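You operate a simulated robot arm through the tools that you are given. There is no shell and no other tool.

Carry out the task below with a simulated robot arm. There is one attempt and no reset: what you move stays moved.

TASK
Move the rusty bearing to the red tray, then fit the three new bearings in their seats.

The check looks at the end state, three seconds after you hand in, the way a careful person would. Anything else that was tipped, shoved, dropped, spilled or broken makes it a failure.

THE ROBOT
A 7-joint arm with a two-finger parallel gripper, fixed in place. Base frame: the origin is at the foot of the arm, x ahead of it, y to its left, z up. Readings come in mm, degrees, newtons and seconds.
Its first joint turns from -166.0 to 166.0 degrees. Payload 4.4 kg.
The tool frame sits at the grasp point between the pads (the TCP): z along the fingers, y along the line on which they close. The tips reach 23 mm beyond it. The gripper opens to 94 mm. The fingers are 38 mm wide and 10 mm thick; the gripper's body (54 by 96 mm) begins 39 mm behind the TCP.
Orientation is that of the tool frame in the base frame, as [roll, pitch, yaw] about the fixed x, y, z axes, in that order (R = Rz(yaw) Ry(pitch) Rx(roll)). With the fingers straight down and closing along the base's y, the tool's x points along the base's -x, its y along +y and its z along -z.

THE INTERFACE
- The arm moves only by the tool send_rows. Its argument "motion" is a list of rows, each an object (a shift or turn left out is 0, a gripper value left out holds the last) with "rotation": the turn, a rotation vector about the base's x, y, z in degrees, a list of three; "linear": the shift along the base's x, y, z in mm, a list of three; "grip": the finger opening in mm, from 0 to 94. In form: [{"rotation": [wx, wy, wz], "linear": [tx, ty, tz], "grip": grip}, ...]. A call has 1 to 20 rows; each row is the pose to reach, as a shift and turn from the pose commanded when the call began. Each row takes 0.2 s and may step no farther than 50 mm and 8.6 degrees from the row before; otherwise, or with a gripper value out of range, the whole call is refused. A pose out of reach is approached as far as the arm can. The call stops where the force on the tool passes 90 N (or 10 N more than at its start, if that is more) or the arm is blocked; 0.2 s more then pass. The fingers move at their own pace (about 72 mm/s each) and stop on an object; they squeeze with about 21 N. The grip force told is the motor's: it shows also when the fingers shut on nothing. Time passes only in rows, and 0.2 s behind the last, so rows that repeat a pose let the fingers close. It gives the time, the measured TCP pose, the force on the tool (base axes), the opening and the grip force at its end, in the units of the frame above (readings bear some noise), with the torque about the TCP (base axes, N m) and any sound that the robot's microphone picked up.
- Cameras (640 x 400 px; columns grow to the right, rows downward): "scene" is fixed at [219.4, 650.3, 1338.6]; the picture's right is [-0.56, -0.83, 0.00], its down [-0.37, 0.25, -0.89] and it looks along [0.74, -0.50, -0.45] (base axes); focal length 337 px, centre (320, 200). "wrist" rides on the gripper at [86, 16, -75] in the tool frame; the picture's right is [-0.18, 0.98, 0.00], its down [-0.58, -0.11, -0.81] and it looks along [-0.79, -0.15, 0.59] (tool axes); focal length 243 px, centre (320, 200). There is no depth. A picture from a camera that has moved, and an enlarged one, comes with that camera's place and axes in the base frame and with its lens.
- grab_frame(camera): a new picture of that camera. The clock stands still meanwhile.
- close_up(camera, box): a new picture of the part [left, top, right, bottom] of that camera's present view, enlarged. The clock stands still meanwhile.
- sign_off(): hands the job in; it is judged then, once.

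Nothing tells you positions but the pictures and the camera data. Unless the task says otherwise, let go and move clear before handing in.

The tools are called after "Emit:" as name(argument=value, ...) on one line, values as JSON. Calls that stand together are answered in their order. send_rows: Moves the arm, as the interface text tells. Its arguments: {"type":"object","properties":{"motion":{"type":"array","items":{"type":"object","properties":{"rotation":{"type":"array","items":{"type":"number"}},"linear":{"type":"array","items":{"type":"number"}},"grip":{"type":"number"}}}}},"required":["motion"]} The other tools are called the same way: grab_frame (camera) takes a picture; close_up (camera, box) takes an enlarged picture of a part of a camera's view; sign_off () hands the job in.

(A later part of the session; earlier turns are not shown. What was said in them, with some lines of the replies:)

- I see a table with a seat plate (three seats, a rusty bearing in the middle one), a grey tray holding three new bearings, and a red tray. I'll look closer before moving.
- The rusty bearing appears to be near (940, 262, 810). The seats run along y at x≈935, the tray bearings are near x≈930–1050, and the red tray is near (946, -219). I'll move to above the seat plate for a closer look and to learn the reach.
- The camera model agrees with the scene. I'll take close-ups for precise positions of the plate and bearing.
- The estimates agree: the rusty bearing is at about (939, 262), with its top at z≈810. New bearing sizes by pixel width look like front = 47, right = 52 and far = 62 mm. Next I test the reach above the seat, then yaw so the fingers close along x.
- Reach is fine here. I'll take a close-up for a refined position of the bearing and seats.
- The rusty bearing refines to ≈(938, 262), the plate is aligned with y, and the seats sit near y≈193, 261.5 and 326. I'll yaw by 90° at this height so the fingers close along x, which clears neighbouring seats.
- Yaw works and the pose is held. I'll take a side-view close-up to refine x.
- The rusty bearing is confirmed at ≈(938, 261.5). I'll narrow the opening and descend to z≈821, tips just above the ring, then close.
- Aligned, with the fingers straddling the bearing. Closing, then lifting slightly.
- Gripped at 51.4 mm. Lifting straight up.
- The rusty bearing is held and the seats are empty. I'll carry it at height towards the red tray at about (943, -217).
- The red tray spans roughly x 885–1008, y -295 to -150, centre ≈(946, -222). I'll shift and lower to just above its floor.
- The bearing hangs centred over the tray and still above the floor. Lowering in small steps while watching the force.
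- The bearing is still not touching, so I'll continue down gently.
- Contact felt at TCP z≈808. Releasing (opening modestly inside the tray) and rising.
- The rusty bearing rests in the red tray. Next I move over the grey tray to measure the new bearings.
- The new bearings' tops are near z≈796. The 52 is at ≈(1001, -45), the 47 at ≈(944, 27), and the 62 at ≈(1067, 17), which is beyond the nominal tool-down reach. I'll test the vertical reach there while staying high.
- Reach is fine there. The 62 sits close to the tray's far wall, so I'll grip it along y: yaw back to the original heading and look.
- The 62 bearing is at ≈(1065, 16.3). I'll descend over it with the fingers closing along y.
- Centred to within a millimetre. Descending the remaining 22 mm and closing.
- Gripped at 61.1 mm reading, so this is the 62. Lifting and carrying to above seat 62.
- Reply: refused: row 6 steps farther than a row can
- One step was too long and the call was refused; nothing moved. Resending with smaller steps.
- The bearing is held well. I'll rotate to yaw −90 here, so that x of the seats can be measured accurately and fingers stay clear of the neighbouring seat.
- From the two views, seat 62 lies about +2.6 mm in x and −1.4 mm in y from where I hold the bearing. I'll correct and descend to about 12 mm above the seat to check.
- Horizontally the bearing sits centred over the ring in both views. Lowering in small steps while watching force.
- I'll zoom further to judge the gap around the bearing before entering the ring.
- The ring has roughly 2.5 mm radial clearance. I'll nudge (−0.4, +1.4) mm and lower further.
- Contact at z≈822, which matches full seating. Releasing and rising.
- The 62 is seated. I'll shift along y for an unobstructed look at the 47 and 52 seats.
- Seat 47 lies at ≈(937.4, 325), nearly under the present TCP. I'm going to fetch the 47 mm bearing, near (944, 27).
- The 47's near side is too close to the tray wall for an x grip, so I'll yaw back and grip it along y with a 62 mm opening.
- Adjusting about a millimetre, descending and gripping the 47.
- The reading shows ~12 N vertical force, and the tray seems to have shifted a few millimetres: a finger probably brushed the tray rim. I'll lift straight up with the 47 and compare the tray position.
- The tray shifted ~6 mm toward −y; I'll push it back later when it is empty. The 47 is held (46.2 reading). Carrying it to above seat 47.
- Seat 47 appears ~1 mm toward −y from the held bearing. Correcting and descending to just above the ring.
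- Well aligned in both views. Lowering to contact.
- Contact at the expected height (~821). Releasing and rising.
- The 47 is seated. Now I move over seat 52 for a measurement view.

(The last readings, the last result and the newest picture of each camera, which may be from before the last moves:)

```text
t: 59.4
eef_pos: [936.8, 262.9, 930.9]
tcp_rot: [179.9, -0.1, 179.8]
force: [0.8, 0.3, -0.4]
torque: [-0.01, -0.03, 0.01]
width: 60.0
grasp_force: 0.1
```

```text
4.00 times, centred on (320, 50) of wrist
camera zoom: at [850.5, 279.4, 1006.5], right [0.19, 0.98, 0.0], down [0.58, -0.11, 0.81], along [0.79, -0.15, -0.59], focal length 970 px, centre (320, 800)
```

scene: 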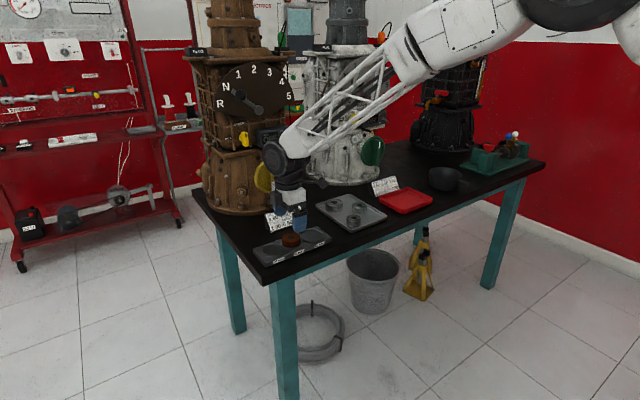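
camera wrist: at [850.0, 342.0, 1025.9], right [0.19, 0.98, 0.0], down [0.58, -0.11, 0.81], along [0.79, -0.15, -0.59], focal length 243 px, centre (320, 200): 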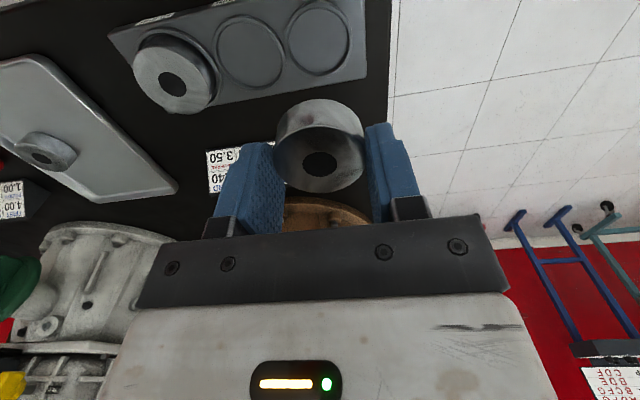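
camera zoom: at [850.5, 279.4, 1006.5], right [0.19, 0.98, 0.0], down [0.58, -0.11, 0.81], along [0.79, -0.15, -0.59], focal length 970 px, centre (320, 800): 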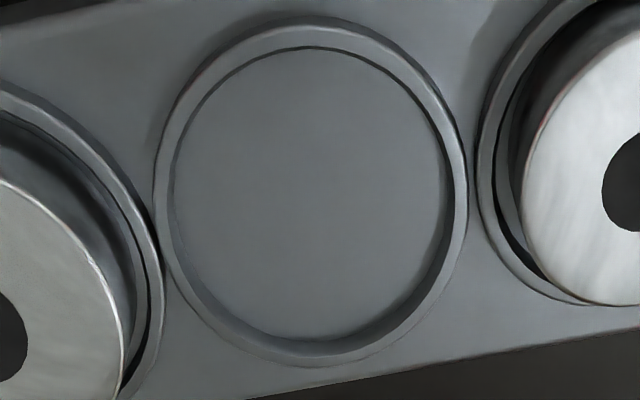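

Seat 52 centre is ≈(937.5, 261.5). Now I travel to the 52 bearing (now near (1001, −51)) while yawing to −90.

Emit:
send_rows(motion=[{"linear": [5, -25, 0], "rotation": [0, 0, 8], "grip": 64}, {"linear": [10, -55, 0], "rotation": [0, 0, 16]}, {"linear": [15, -85, 0], "rotation": [0, 0, 24]}, {"linear": [20, -115, 0], "rotation": [0, 0, 32]}, {"linear": [25, -145, 0], "rotation": [0, 0, 40]}, {"linear": [30, -175, 0], "rotation": [0, 0, 48]}, {"linear": [36, -205, 0], "rotation": [0, 0, 56]}, {"linear": [42, -235, 0], "rotation": [0, 0, 64]}, {"linear": [48, -265, 0], "rotation": [0, 0, 72]}, {"linear": [54, -290, 0], "rotation": [0, 0, 80]}, {"linear": [60, -305, -10], "rotation": [0, 0, 86]}, {"linear": [64, -314, -30], "rotation": [0, 0, 90]}, {"linear": [64, -314, -60], "rotation": [0, 0, 90]}, {"linear": [64, -314, -60], "rotation": [0, 0, 90]}])

Emit:
grab_frame(camera="wrist")

Emit:
close_up(camera="wrist", box=[220, 0, 420, 160])

Emit:
close_up(camera="scene", box=[305, 145, 401, 245])

```text
t: 62.4
eef_pos: [1000.6, -51.1, 869.7]
tcp_rot: [179.9, -0.1, -90.0]
force: [0.0, 0.6, 0.0]
torque: [0.0, -0.03, 0.01]
width: 64.0
grasp_force: 0.0
```

```text
taken
camera wrist: at [984.7, -137.5, 945.1], right [-0.98, 0.18, 0.0], down [0.11, 0.58, 0.81], along [0.15, 0.79, -0.59], focal length 243 px, centre (320, 200)
```

wrist: 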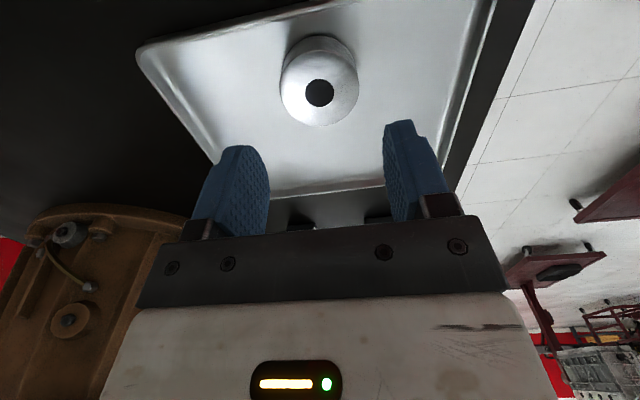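

```text
2.50 times, centred on (320, 80) of wrist
camera zoom: at [984.7, -137.5, 945.1], right [-0.98, 0.18, 0.0], down [0.11, 0.58, 0.81], along [0.15, 0.79, -0.59], focal length 606 px, centre (320, 500)
```

zoom: 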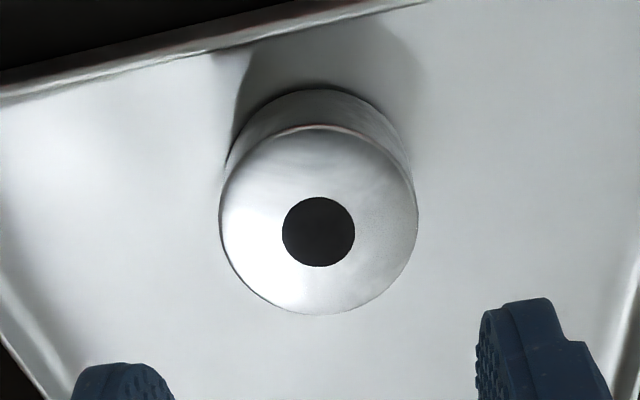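

```text
4.00 times, centred on (353, 195) of scene
camera zoom: at [219.4, 650.3, 1338.6], right [-0.56, -0.83, 0.0], down [-0.37, 0.25, -0.89], along [0.74, -0.5, -0.45], focal length 1349 px, centre (188, 220)
```

zoom: 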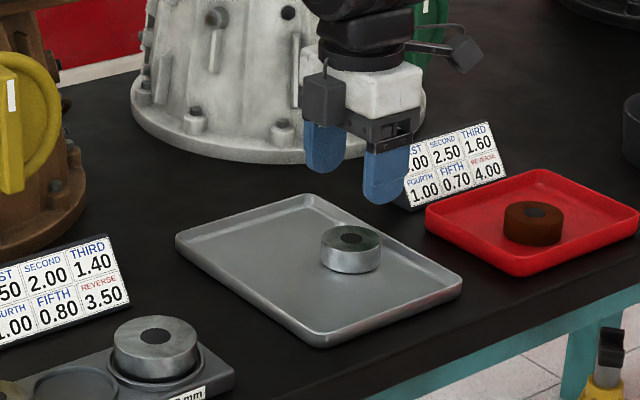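

The 52 bearing is aligned in x, with a slight −0.8 mm shift in y. The fingers are well inside the tray walls here, so I'll descend and grip.

Emit:
send_rows(motion=[{"linear": [0, -0.8, -20]}, {"linear": [0, -0.8, -40]}, {"linear": [0, -0.8, -52]}, {"linear": [0, -0.8, -58]}, {"linear": [0, -0.8, -61]}, {"linear": [0, -0.8, -61]}])

Emit:
close_up(camera="scene", box=[320, 165, 400, 235])

Emit:
close_up(camera="wrist", box=[220, 60, 420, 220])

```text
t: 63.8
eef_pos: [1000.6, -52.0, 809.2]
tcp_rot: [179.9, -0.1, -90.1]
force: [0.2, -0.1, -0.2]
torque: [-0.01, 0.03, 0.01]
width: 64.2
grasp_force: 0.1
```

```text
5.71 times, centred on (360, 200) of scene
camera zoom: at [219.4, 650.3, 1338.6], right [-0.56, -0.83, 0.0], down [-0.37, 0.25, -0.89], along [0.74, -0.5, -0.45], focal length 1927 px, centre (91, 200)
```

zoom: 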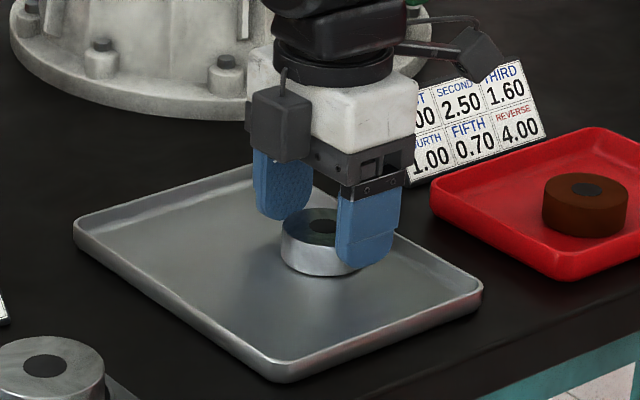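

```text
2.50 times, centred on (320, 140) of wrist
camera zoom: at [984.4, -137.5, 885.3], right [-0.98, 0.19, 0.0], down [0.11, 0.58, 0.81], along [0.15, 0.79, -0.59], focal length 606 px, centre (320, 350)
```

zoom: 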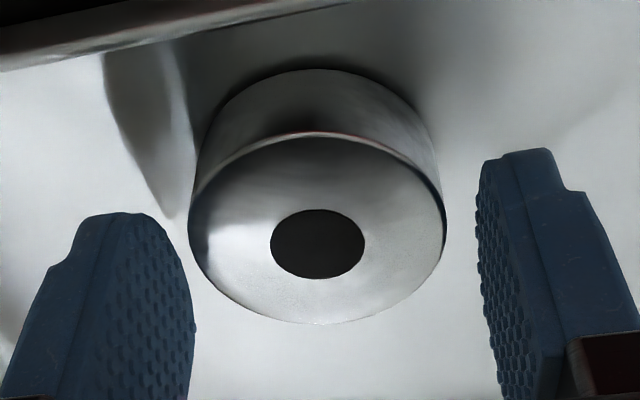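

No contact, and the bearing is centred between the fingers. Closing.

Emit:
send_rows(motion=[{"linear": [0, 0, -0.8], "grip": 42}, {"linear": [0, 0, -0.8], "grip": 42}, {"linear": [0, 0, -0.8], "grip": 42}, {"linear": [0, 0, -0.8], "grip": 42}])

Emit:
close_up(camera="wrist", box=[240, 70, 400, 220])

```text
t: 64.8
eef_pos: [1000.7, -52.1, 809.7]
tcp_rot: [-180.0, -0.1, -90.1]
force: [-1.4, 1.1, 11.4]
torque: [-0.02, 0.05, -0.02]
width: 50.9
grasp_force: 21.0
```

```text
2.67 times, centred on (320, 145) of wrist
camera zoom: at [984.6, -137.6, 885.1], right [-0.98, 0.19, 0.0], down [0.11, 0.58, 0.81], along [0.15, 0.79, -0.59], focal length 647 px, centre (320, 347)
```

zoom: 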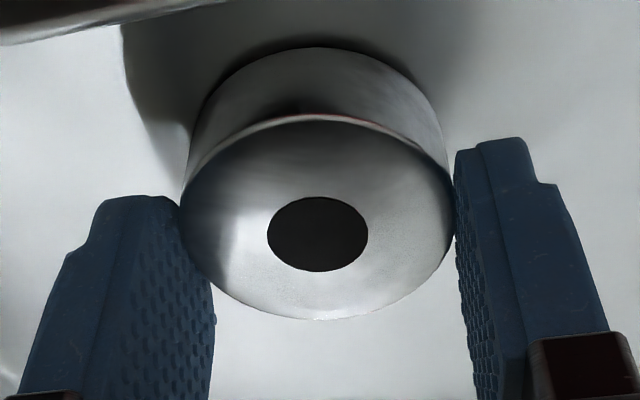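

Gripped (50.9 reading). Lifting straight up and checking the tray.

Emit:
send_rows(motion=[{"linear": [0, 0, 3]}, {"linear": [0, 0, 8]}, {"linear": [0, 0, 20]}, {"linear": [0, 0, 50]}, {"linear": [0, 0, 90]}, {"linear": [0, 0, 130]}, {"linear": [0, 0, 140]}, {"linear": [0, 0, 140]}])

Emit:
close_up(camera="scene", box=[305, 185, 401, 245])

Emit:
grab_frame(camera="wrist")

Emit:
close_up(camera="wrist", box=[240, 70, 400, 220])

```text
t: 66.6
eef_pos: [999.6, -51.7, 948.5]
tcp_rot: [180.0, -0.2, -90.1]
force: [-0.7, -0.6, -1.6]
torque: [0.0, -0.02, -0.02]
width: 51.2
grasp_force: 20.6
```

```text
6.67 times, centred on (353, 215) of scene
camera zoom: at [219.4, 650.3, 1338.6], right [-0.56, -0.83, 0.0], down [-0.37, 0.25, -0.89], along [0.74, -0.5, -0.45], focal length 2248 px, centre (100, 100)
```

zoom: 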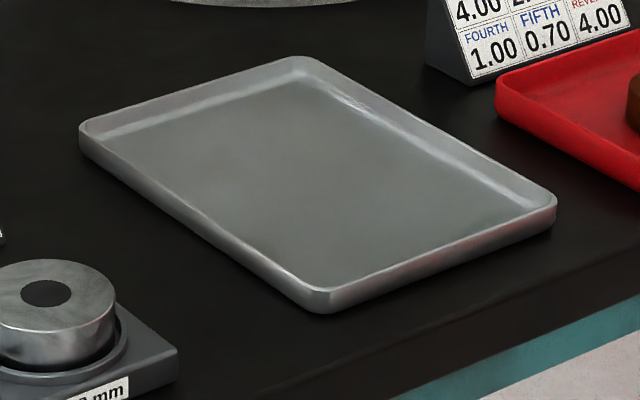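

```text
taken
camera wrist: at [984.5, -137.4, 1024.3], right [-0.98, 0.19, 0.0], down [0.11, 0.58, 0.81], along [0.15, 0.79, -0.59], focal length 243 px, centre (320, 200)
```

wrist: 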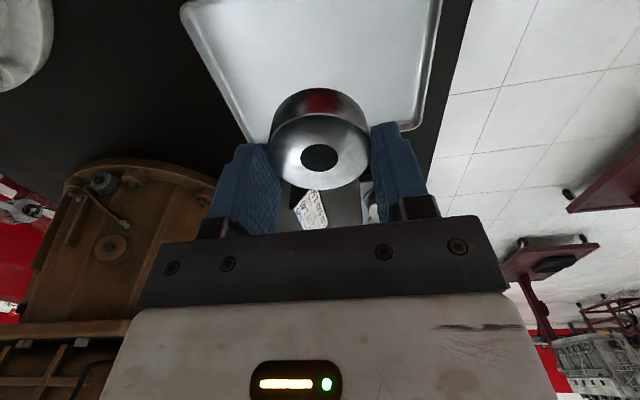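

```text
2.67 times, centred on (320, 145) of wrist
camera zoom: at [984.5, -137.4, 1024.3], right [-0.98, 0.19, 0.0], down [0.11, 0.58, 0.81], along [0.15, 0.79, -0.59], focal length 647 px, centre (320, 347)
```

zoom: 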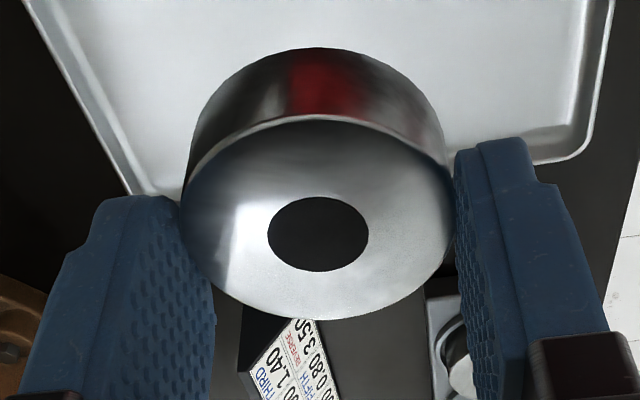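

The tray did not move this time. Carrying the 52 to above its seat.

Emit:
send_rows(motion=[{"linear": [-6, 30, 0]}, {"linear": [-14, 70, 0]}, {"linear": [-23, 112, 0]}, {"linear": [-32, 155, 0]}, {"linear": [-41, 198, 0]}, {"linear": [-49, 240, 0]}, {"linear": [-56, 275, 0]}, {"linear": [-61, 300, 0]}, {"linear": [-63.4, 313.2, 0]}, {"linear": [-63.4, 313.2, 0]}])

Emit:
close_up(camera="wrist", box=[240, 0, 400, 100])

Emit:
grab_frame(camera="wrist")

```text
t: 68.8
eef_pos: [938.3, 262.8, 950.2]
tcp_rot: [179.9, -0.2, -90.0]
force: [-1.5, -0.8, -2.2]
torque: [0.02, 0.02, 0.0]
width: 51.2
grasp_force: 20.8
```

```text
4.00 times, centred on (320, 50) of wrist
camera zoom: at [921.9, 176.0, 1024.7], right [-0.98, 0.19, 0.0], down [0.11, 0.58, 0.81], along [0.15, 0.79, -0.59], focal length 970 px, centre (320, 800)
```

zoom: 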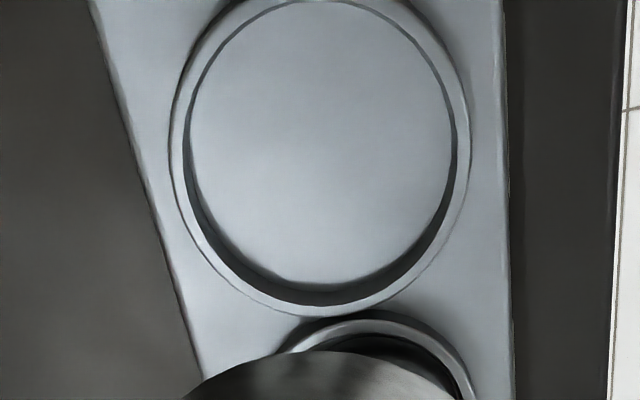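

```text
taken
camera wrist: at [921.9, 176.0, 1024.7], right [-0.98, 0.19, 0.0], down [0.11, 0.58, 0.81], along [0.15, 0.79, -0.59], focal length 243 px, centre (320, 200)
```

wrist: 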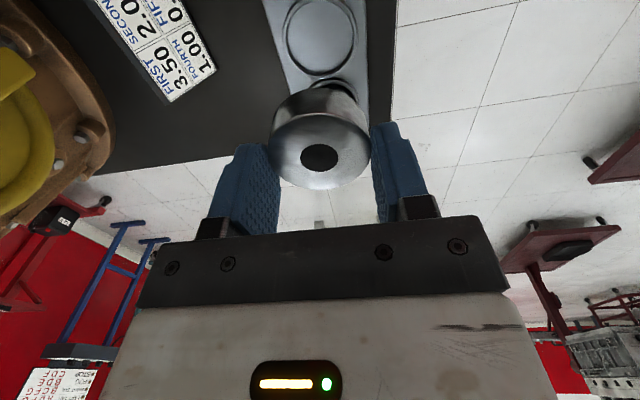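

Seat and bearing agree to within ~0.5 mm. Descending to ~8 mm above the seat to check against the neighbours.

Emit:
send_rows(motion=[{"linear": [-0.3, 0.2, -30]}, {"linear": [-0.3, 0.2, -70]}, {"linear": [-0.3, 0.2, -100]}, {"linear": [-0.3, 0.2, -117]}, {"linear": [-0.3, 0.2, -117]}])

Emit:
close_up(camera="scene", box=[265, 212, 329, 260])

Emit:
close_up(camera="wrist", box=[240, 40, 400, 200])

```text
t: 70.0
eef_pos: [937.1, 264.3, 832.1]
tcp_rot: [179.9, -0.1, -90.1]
force: [1.1, 1.2, -2.4]
torque: [0.01, -0.01, 0.0]
width: 51.0
grasp_force: 21.1
```

```text
8.33 times, centred on (297, 236) of scene
camera zoom: at [219.4, 650.3, 1338.6], right [-0.56, -0.83, 0.0], down [-0.37, 0.25, -0.89], along [0.74, -0.5, -0.45], focal length 2810 px, centre (512, -100)
```

zoom: 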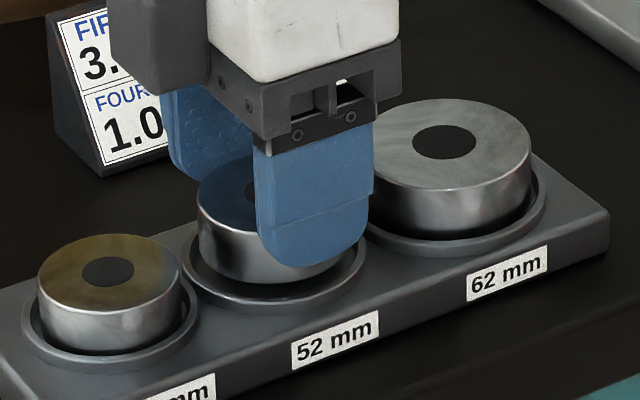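

```text
2.50 times, centred on (320, 120) of wrist
camera zoom: at [921.2, 176.7, 907.4], right [-0.98, 0.19, 0.0], down [0.11, 0.58, 0.81], along [0.15, 0.79, -0.59], focal length 606 px, centre (320, 400)
```

zoom: 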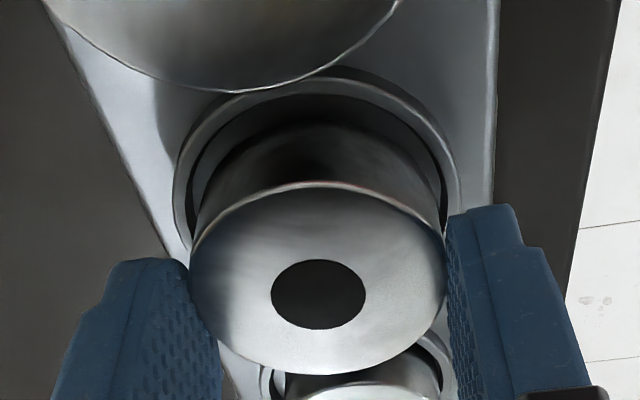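

Well aligned in both views. Lowering to contact.

Emit:
send_rows(motion=[{"linear": [0, 0, -2]}, {"linear": [0, 0, -4]}, {"linear": [0, 0, -5]}, {"linear": [0, 0, -5]}])

Emit:
close_up(camera="scene", box=[275, 222, 319, 255])

Emit:
close_up(camera="wrist", box=[240, 40, 400, 200])

```text
t: 71.0
eef_pos: [937.3, 263.4, 826.5]
tcp_rot: [179.9, -0.1, -90.1]
force: [1.2, 0.5, -1.7]
torque: [-0.01, 0.01, -0.02]
width: 51.1
grasp_force: 21.3
```

```text
12.12 times, centred on (297, 238) of scene
camera zoom: at [219.4, 650.3, 1338.6], right [-0.56, -0.83, 0.0], down [-0.37, 0.25, -0.89], along [0.74, -0.5, -0.45], focal length 4087 px, centre (599, -267)
```

zoom: 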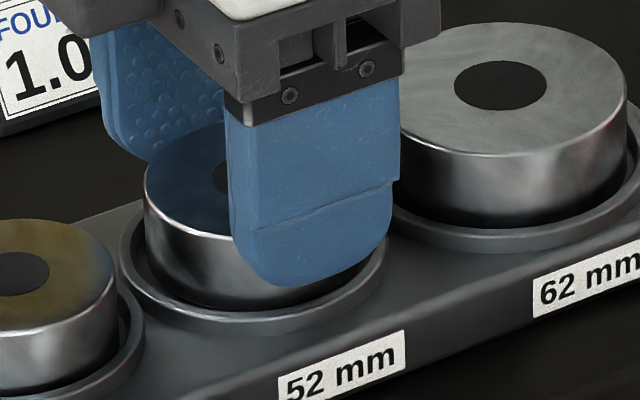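

```text
2.50 times, centred on (320, 120) of wrist
camera zoom: at [920.9, 176.5, 902.3], right [-0.98, 0.19, 0.0], down [0.11, 0.58, 0.81], along [0.15, 0.79, -0.59], focal length 606 px, centre (320, 400)
```

zoom: 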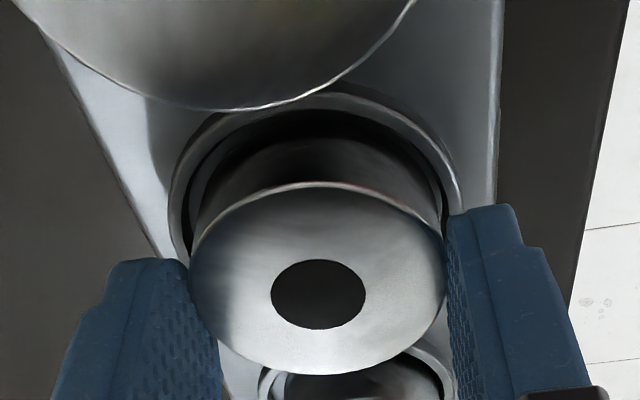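

Emit:
send_rows(motion=[{"linear": [0, 0, -1]}, {"linear": [0, 0, -2]}, {"linear": [0, 0, -2]}])

```text
t: 71.8
eef_pos: [938.7, 261.9, 824.2]
tcp_rot: [179.8, -0.1, -90.1]
force: [0.3, 0.3, -2.9]
torque: [-0.01, 0.02, 0.0]
width: 51.0
grasp_force: 20.6
```

Emit:
send_rows(motion=[{"linear": [0, 0, -1]}, {"linear": [0, 0, -1.5]}, {"linear": [0, 0, -1.5]}])

Emit:
close_up(camera="scene", box=[275, 222, 319, 255])

```text
t: 72.6
eef_pos: [936.7, 262.0, 823.2]
tcp_rot: [-180.0, 0.0, -90.0]
force: [-1.2, 0.1, 12.6]
torque: [-0.12, 0.07, 0.03]
width: 51.1
grasp_force: 21.1
```

```text
12.12 times, centred on (297, 238) of scene
camera zoom: at [219.4, 650.3, 1338.6], right [-0.56, -0.83, 0.0], down [-0.37, 0.25, -0.89], along [0.74, -0.5, -0.45], focal length 4087 px, centre (599, -267)
```

zoom: 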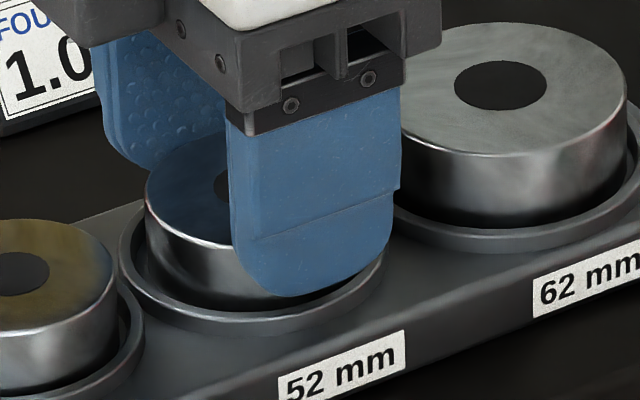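

Contact at the seated height. Releasing and rising.

Emit:
send_rows(motion=[{"linear": [0, 0, 1], "grip": 64}, {"linear": [0, 0, 1], "grip": 64}, {"linear": [0, 0, 5], "grip": 64}, {"linear": [0, 0, 30]}, {"linear": [0, 0, 70]}, {"linear": [0, 0, 110]}, {"linear": [0, 0, 120]}, {"linear": [0, 0, 120]}])

Emit:
close_up(camera="scene", box=[255, 207, 335, 267])

Emit:
close_up(camera="wrist", box=[220, 0, 420, 150])

```text
t: 74.4
eef_pos: [937.9, 263.7, 942.7]
tcp_rot: [179.9, -0.1, -90.1]
force: [0.2, 0.4, -0.3]
torque: [-0.01, 0.05, -0.02]
width: 63.9
grasp_force: 0.1
```

```text
6.67 times, centred on (295, 237) of scene
camera zoom: at [219.4, 650.3, 1338.6], right [-0.56, -0.83, 0.0], down [-0.37, 0.25, -0.89], along [0.74, -0.5, -0.45], focal length 2248 px, centre (487, -47)
```

zoom: 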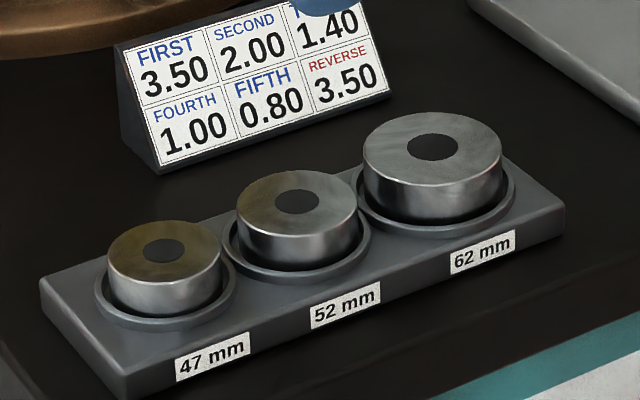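

```text
2.67 times, centred on (320, 75) of wrist
camera zoom: at [920.8, 176.4, 1019.0], right [-0.98, 0.19, 0.0], down [0.11, 0.58, 0.81], along [0.15, 0.79, -0.59], focal length 647 px, centre (320, 533)
```

zoom: 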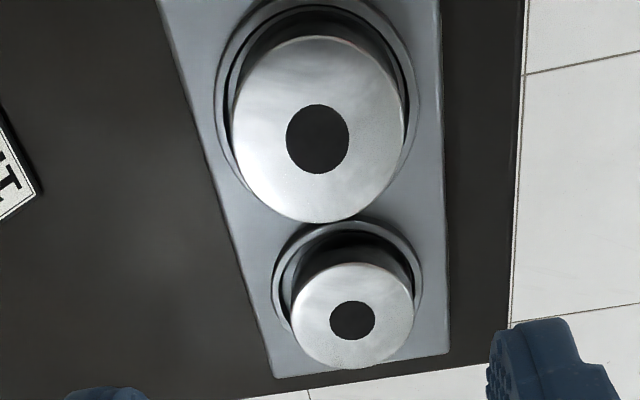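

All three new bearings are seated and level, and the seat plate has not moved. Last, I'll restore the grey tray (displaced ~6 mm in −y) by pushing gently from inside with closed fingers; moving there now.

Emit:
send_rows(motion=[{"linear": [4, -18, 0], "rotation": [0, 0, -8], "grip": 0}, {"linear": [9, -38, 0], "rotation": [0, 0, -16]}, {"linear": [14, -58, 0], "rotation": [0, 0, -24]}, {"linear": [19, -78, 0], "rotation": [0, 0, -32]}, {"linear": [24, -98, 0], "rotation": [0, 0, -40]}, {"linear": [29, -118, 0], "rotation": [0, 0, -48]}, {"linear": [34, -138, 0], "rotation": [0, 0, -56]}, {"linear": [39, -158, 0], "rotation": [0, 0, -64]}, {"linear": [44, -178, 0], "rotation": [0, 0, -72]}, {"linear": [50, -198, 0], "rotation": [0, 0, -80]}, {"linear": [56, -216, 0], "rotation": [0, 0, -86]}, {"linear": [61, -230, -10], "rotation": [0, 0, -90]}, {"linear": [61, -230, -50], "rotation": [0, 0, -90]}, {"linear": [61, -230, -90], "rotation": [0, 0, -90]}, {"linear": [61, -230, -90], "rotation": [0, 0, -90]}])

Emit:
grab_frame(camera="wrist")

Emit:
close_up(camera="scene", box=[305, 165, 401, 245])

```text
t: 77.6
eef_pos: [997.1, 32.7, 853.3]
tcp_rot: [179.9, -0.1, 179.9]
force: [-0.6, 0.0, 0.1]
torque: [0.02, 0.0, -0.02]
width: 0.0
grasp_force: 21.1
```

```text
taken
camera wrist: at [910.6, 49.5, 928.4], right [0.19, 0.98, 0.0], down [0.58, -0.11, 0.81], along [0.79, -0.15, -0.59], focal length 243 px, centre (320, 200)
```

wrist: 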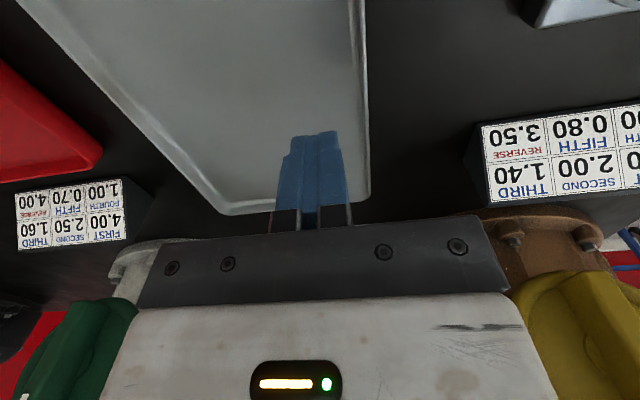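

```text
5.00 times, centred on (353, 205) of scene
camera zoom: at [219.4, 650.3, 1338.6], right [-0.56, -0.83, 0.0], down [-0.37, 0.25, -0.89], along [0.74, -0.5, -0.45], focal length 1686 px, centre (155, 175)
```

zoom: 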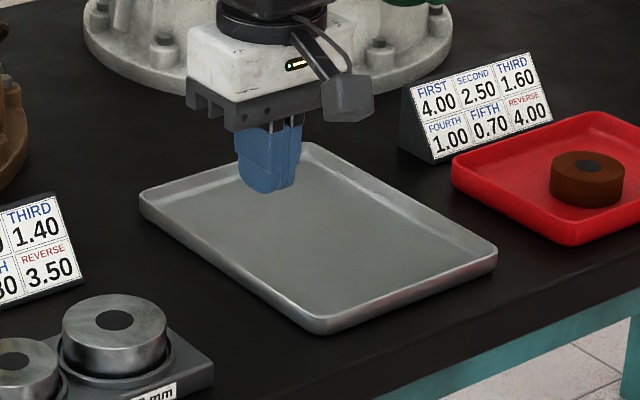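

The tray's +y rim now sits near y≈62, where it was ≈69 before. The fingers are closed inside the tray outline; I'll lower to just above its floor.

Emit:
send_rows(motion=[{"linear": [0, 0, -20]}, {"linear": [0, 0, -38]}, {"linear": [0, 0, -46]}, {"linear": [0, 0, -49]}, {"linear": [0, 0, -49]}])

Emit:
close_up(camera="scene", box=[305, 185, 401, 245])

Emit:
close_up(camera="wrist", box=[240, 40, 440, 220])

```text
t: 78.8
eef_pos: [997.3, 31.5, 803.6]
tcp_rot: [179.8, -0.2, 179.9]
force: [-0.7, -0.4, 0.0]
torque: [0.0, 0.02, 0.03]
width: 0.2
grasp_force: 21.2
```

```text
6.67 times, centred on (353, 215) of scene
camera zoom: at [219.4, 650.3, 1338.6], right [-0.56, -0.83, 0.0], down [-0.37, 0.25, -0.89], along [0.74, -0.5, -0.45], focal length 2248 px, centre (100, 100)
```

zoom: 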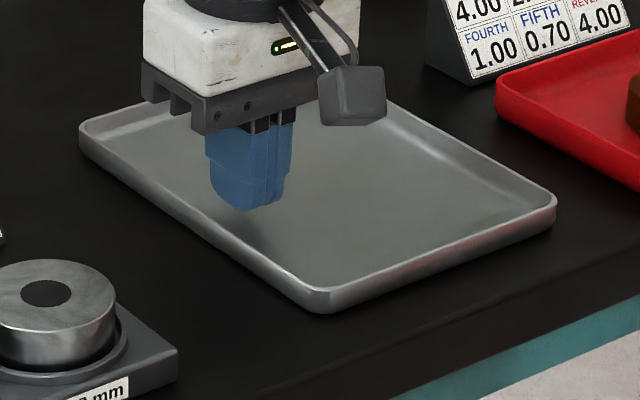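

```text
2.22 times, centred on (340, 130) of wrist
camera zoom: at [911.1, 48.4, 879.5], right [0.19, 0.98, 0.0], down [0.58, -0.11, 0.81], along [0.79, -0.15, -0.59], focal length 539 px, centre (276, 356)
```

zoom: 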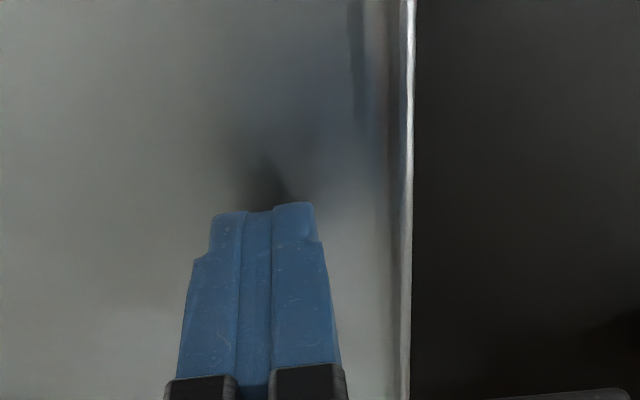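

About 17–20 mm gap to the wall. Approaching slowly in +y.

Emit:
send_rows(motion=[{"linear": [0, 4, 0]}, {"linear": [0, 8, 0]}, {"linear": [0, 11, 0]}, {"linear": [0, 13, 0]}, {"linear": [0, 13, 0]}])

Emit:
close_up(camera="scene", box=[305, 185, 401, 245])

Emit:
close_up(camera="wrist", box=[240, 40, 440, 220])

```text
t: 80.0
eef_pos: [998.1, 45.4, 803.8]
tcp_rot: [179.9, -0.1, 179.9]
force: [0.5, -0.5, -0.8]
torque: [0.01, 0.0, 0.0]
width: 0.0
grasp_force: 21.1
```

```text
6.67 times, centred on (353, 215) of scene
camera zoom: at [219.4, 650.3, 1338.6], right [-0.56, -0.83, 0.0], down [-0.37, 0.25, -0.89], along [0.74, -0.5, -0.45], focal length 2248 px, centre (100, 100)
```

zoom: 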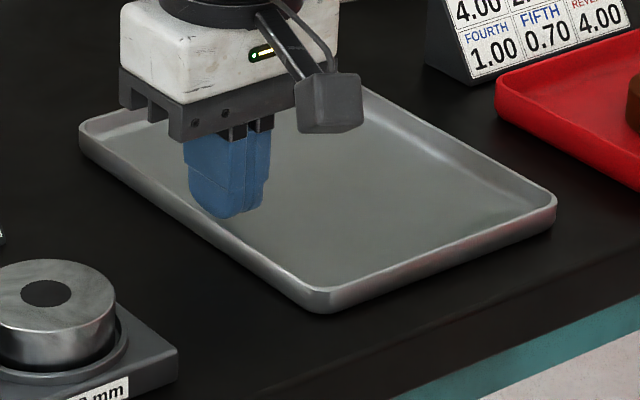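

```text
2.22 times, centred on (340, 130) of wrist
camera zoom: at [911.5, 61.6, 879.4], right [0.19, 0.98, 0.0], down [0.58, -0.11, 0.81], along [0.79, -0.15, -0.59], focal length 539 px, centre (276, 356)
```

zoom: 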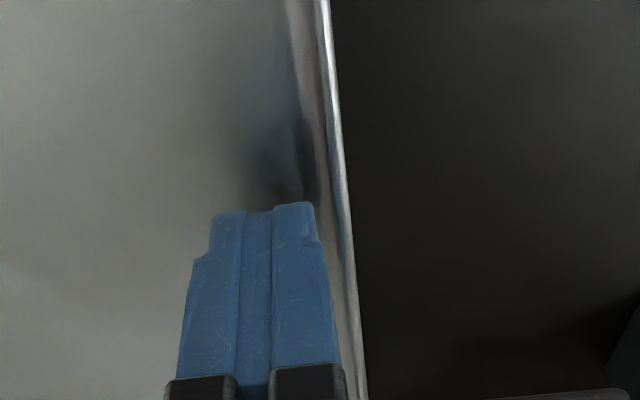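

Emit:
send_rows(motion=[{"linear": [0, 1.5, 0]}, {"linear": [0, 3, 0]}, {"linear": [0, 3, 0]}])

Emit:
close_up(camera="scene", box=[305, 185, 401, 245])

```text
t: 80.8
eef_pos: [998.0, 47.3, 803.2]
tcp_rot: [180.0, -0.1, 179.9]
force: [0.6, -0.5, 0.1]
torque: [-0.01, 0.01, 0.0]
width: 0.0
grasp_force: 21.0
```

```text
6.67 times, centred on (353, 215) of scene
camera zoom: at [219.4, 650.3, 1338.6], right [-0.56, -0.83, 0.0], down [-0.37, 0.25, -0.89], along [0.74, -0.5, -0.45], focal length 2248 px, centre (100, 100)
```

zoom: 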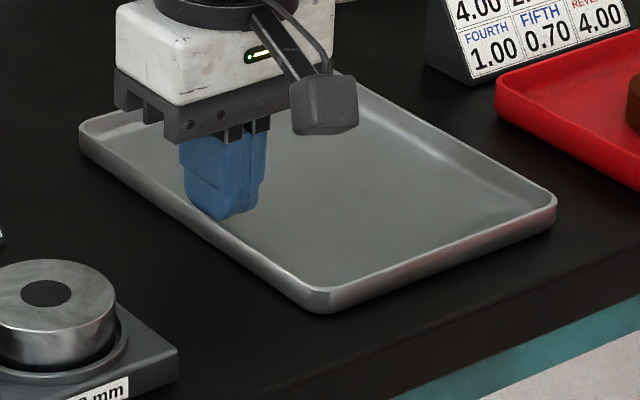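

Emit:
send_rows(motion=[{"linear": [0, 1.5, 0]}, {"linear": [0, 3, 0]}, {"linear": [0, 3, 0]}])

Emit:
close_up(camera="scene", box=[305, 185, 401, 245])

Emit:
close_up(camera="wrist", box=[240, 40, 440, 220])

```text
t: 81.6
eef_pos: [997.5, 50.6, 803.7]
tcp_rot: [179.9, -0.1, -180.0]
force: [-0.1, -0.7, -0.2]
torque: [0.01, 0.05, -0.02]
width: 0.2
grasp_force: 21.2
```

```text
6.67 times, centred on (353, 215) of scene
camera zoom: at [219.4, 650.3, 1338.6], right [-0.56, -0.83, 0.0], down [-0.37, 0.25, -0.89], along [0.74, -0.5, -0.45], focal length 2248 px, centre (100, 100)
```

zoom: 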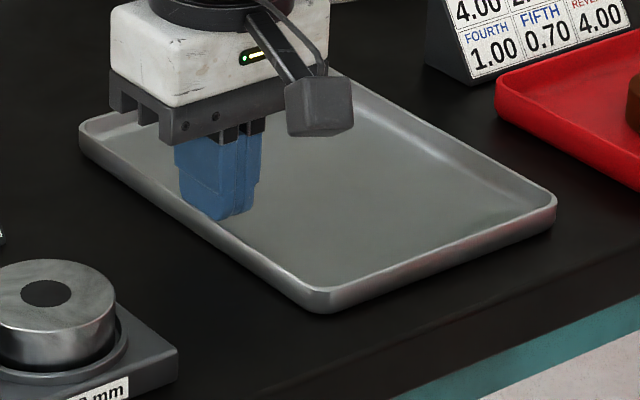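

```text
2.22 times, centred on (340, 130) of wrist
camera zoom: at [911.5, 67.2, 879.4], right [0.19, 0.98, 0.0], down [0.58, -0.11, 0.81], along [0.79, -0.15, -0.59], focal length 539 px, centre (276, 356)
```

zoom: 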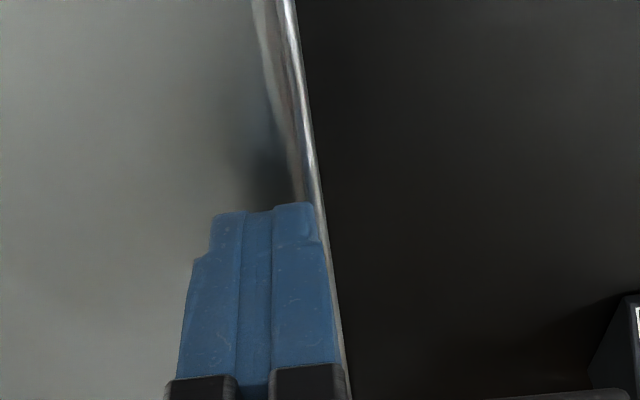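

Emit:
send_rows(motion=[{"linear": [0, 1, 0]}, {"linear": [0, 2, 0]}, {"linear": [0, 3, 0]}, {"linear": [0, 3, 0]}])

Emit:
close_up(camera="scene", box=[305, 185, 401, 245])

```text
t: 82.6
eef_pos: [997.8, 55.1, 803.8]
tcp_rot: [179.9, -0.1, 179.8]
force: [-0.4, -0.9, 0.5]
torque: [-0.05, -0.02, -0.03]
width: 0.0
grasp_force: 21.4
```

```text
6.67 times, centred on (353, 215) of scene
camera zoom: at [219.4, 650.3, 1338.6], right [-0.56, -0.83, 0.0], down [-0.37, 0.25, -0.89], along [0.74, -0.5, -0.45], focal length 2248 px, centre (100, 100)
```

zoom: 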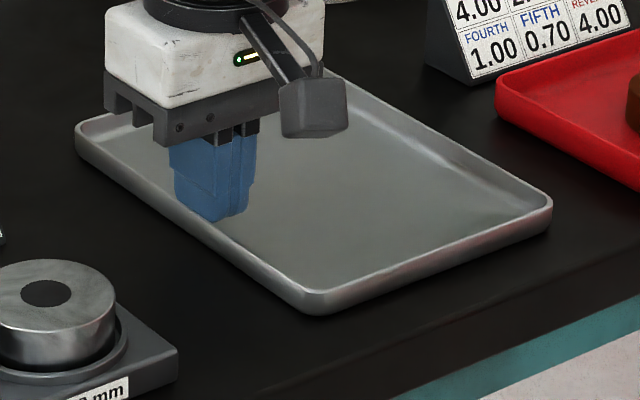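

The tray moved about half of the way back, without rotation. Pushing another ~3 mm.

Emit:
send_rows(motion=[{"linear": [0, 1, 0]}, {"linear": [0, 2, 0]}, {"linear": [0, 2.8, 0]}, {"linear": [0, 2.8, 0]}])

Emit:
close_up(camera="scene", box=[305, 185, 401, 245])

```text
t: 83.6
eef_pos: [998.8, 55.6, 803.1]
tcp_rot: [179.8, -0.1, 179.9]
force: [0.5, -1.8, 1.2]
torque: [0.01, -0.01, 0.0]
width: 0.0
grasp_force: 20.8
```

```text
6.67 times, centred on (353, 215) of scene
camera zoom: at [219.4, 650.3, 1338.6], right [-0.56, -0.83, 0.0], down [-0.37, 0.25, -0.89], along [0.74, -0.5, -0.45], focal length 2248 px, centre (100, 100)
```

zoom: 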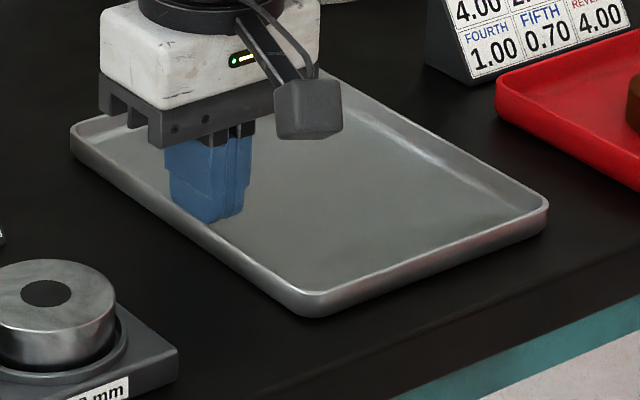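

The tray outline now matches the original picture. Backing off the wall and rising clear.

Emit:
send_rows(motion=[{"linear": [0, -6, 0]}, {"linear": [0, -15, 0]}, {"linear": [0, -18, 20]}, {"linear": [0, -18, 60]}, {"linear": [-15, -18, 105]}, {"linear": [-40, -18, 145]}, {"linear": [-80, -18, 170]}, {"linear": [-120, -18, 180]}, {"linear": [-120, -18, 180]}])

Emit:
grab_frame(camera="scene")

Emit:
close_up(camera="scene", box=[240, 170, 440, 280])

Emit:
grab_frame(camera="wrist")

Emit:
close_up(camera="scene", box=[305, 185, 401, 245])

```text
t: 85.6
eef_pos: [877.9, 38.3, 984.3]
tcp_rot: [179.9, -0.1, 179.9]
force: [0.1, -0.3, -0.1]
torque: [0.01, -0.01, 0.0]
width: 0.1
grasp_force: 20.6
```

```text
taken
```

scene: 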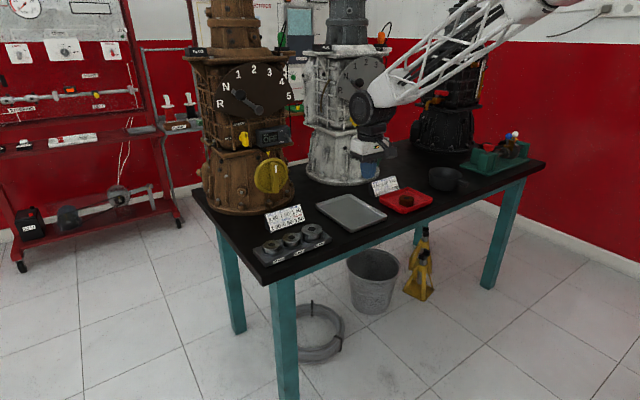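

```text
3.20 times, centred on (340, 225) of scene
camera zoom: at [219.4, 650.3, 1338.6], right [-0.56, -0.83, 0.0], down [-0.37, 0.25, -0.89], along [0.74, -0.5, -0.45], focal length 1079 px, centre (256, 120)
```

zoom: 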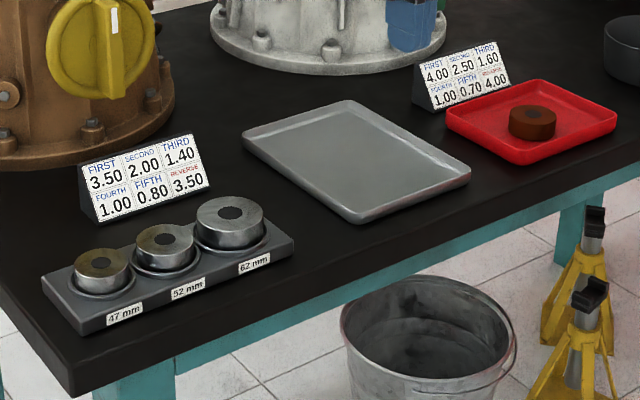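

```text
taken
camera wrist: at [791.3, 54.8, 1060.3], right [0.19, 0.98, 0.0], down [0.58, -0.11, 0.81], along [0.79, -0.15, -0.59], focal length 243 px, centre (320, 200)
```

wrist: 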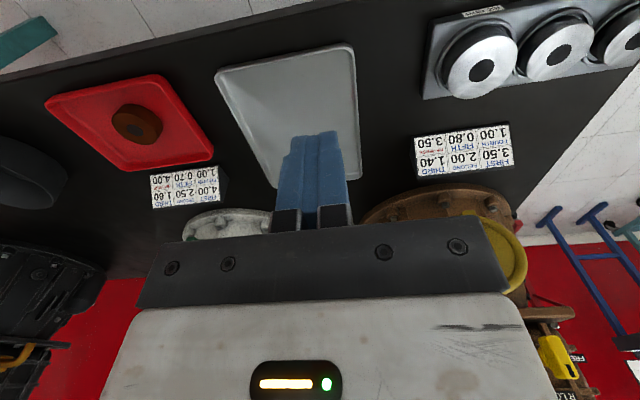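

```text
6.67 times, centred on (353, 215) of scene
camera zoom: at [219.4, 650.3, 1338.6], right [-0.56, -0.83, 0.0], down [-0.37, 0.25, -0.89], along [0.74, -0.5, -0.45], focal length 2248 px, centre (100, 100)
```

zoom: 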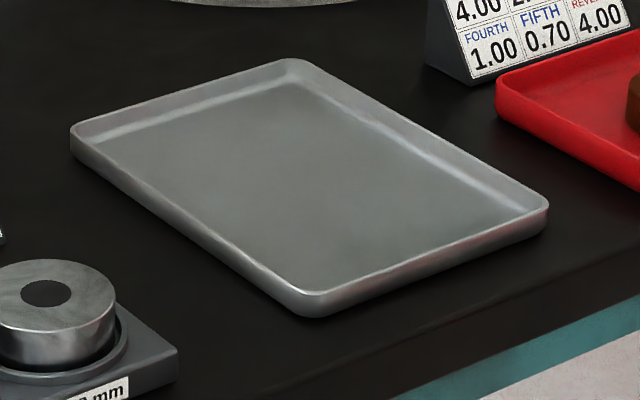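

The rusty bearing lies in the red tray and the 47, 52 and 62 mm bearings sit level in their matching seats. The grey tray is back in its original place, and the arm is clear. Handing in.

Emit:
sign_off()

```text
The job is handed in.
```

The job is handed in. The rusty bearing is in the red tray, and the three new bearings (47, 52 and 62 mm) are level in their matching seats.

**Grey tray:** while I was picking up the 47 mm bearing, the gripper dragged the grey parts tray about 6–7 mm. Once the tray was empty, I pushed it back from the inside. In the final picture its outline matches where it started.

In the final pictures the seat plate had not moved and nothing else looked disturbed. The arm is clear of the table with its gripper empty.
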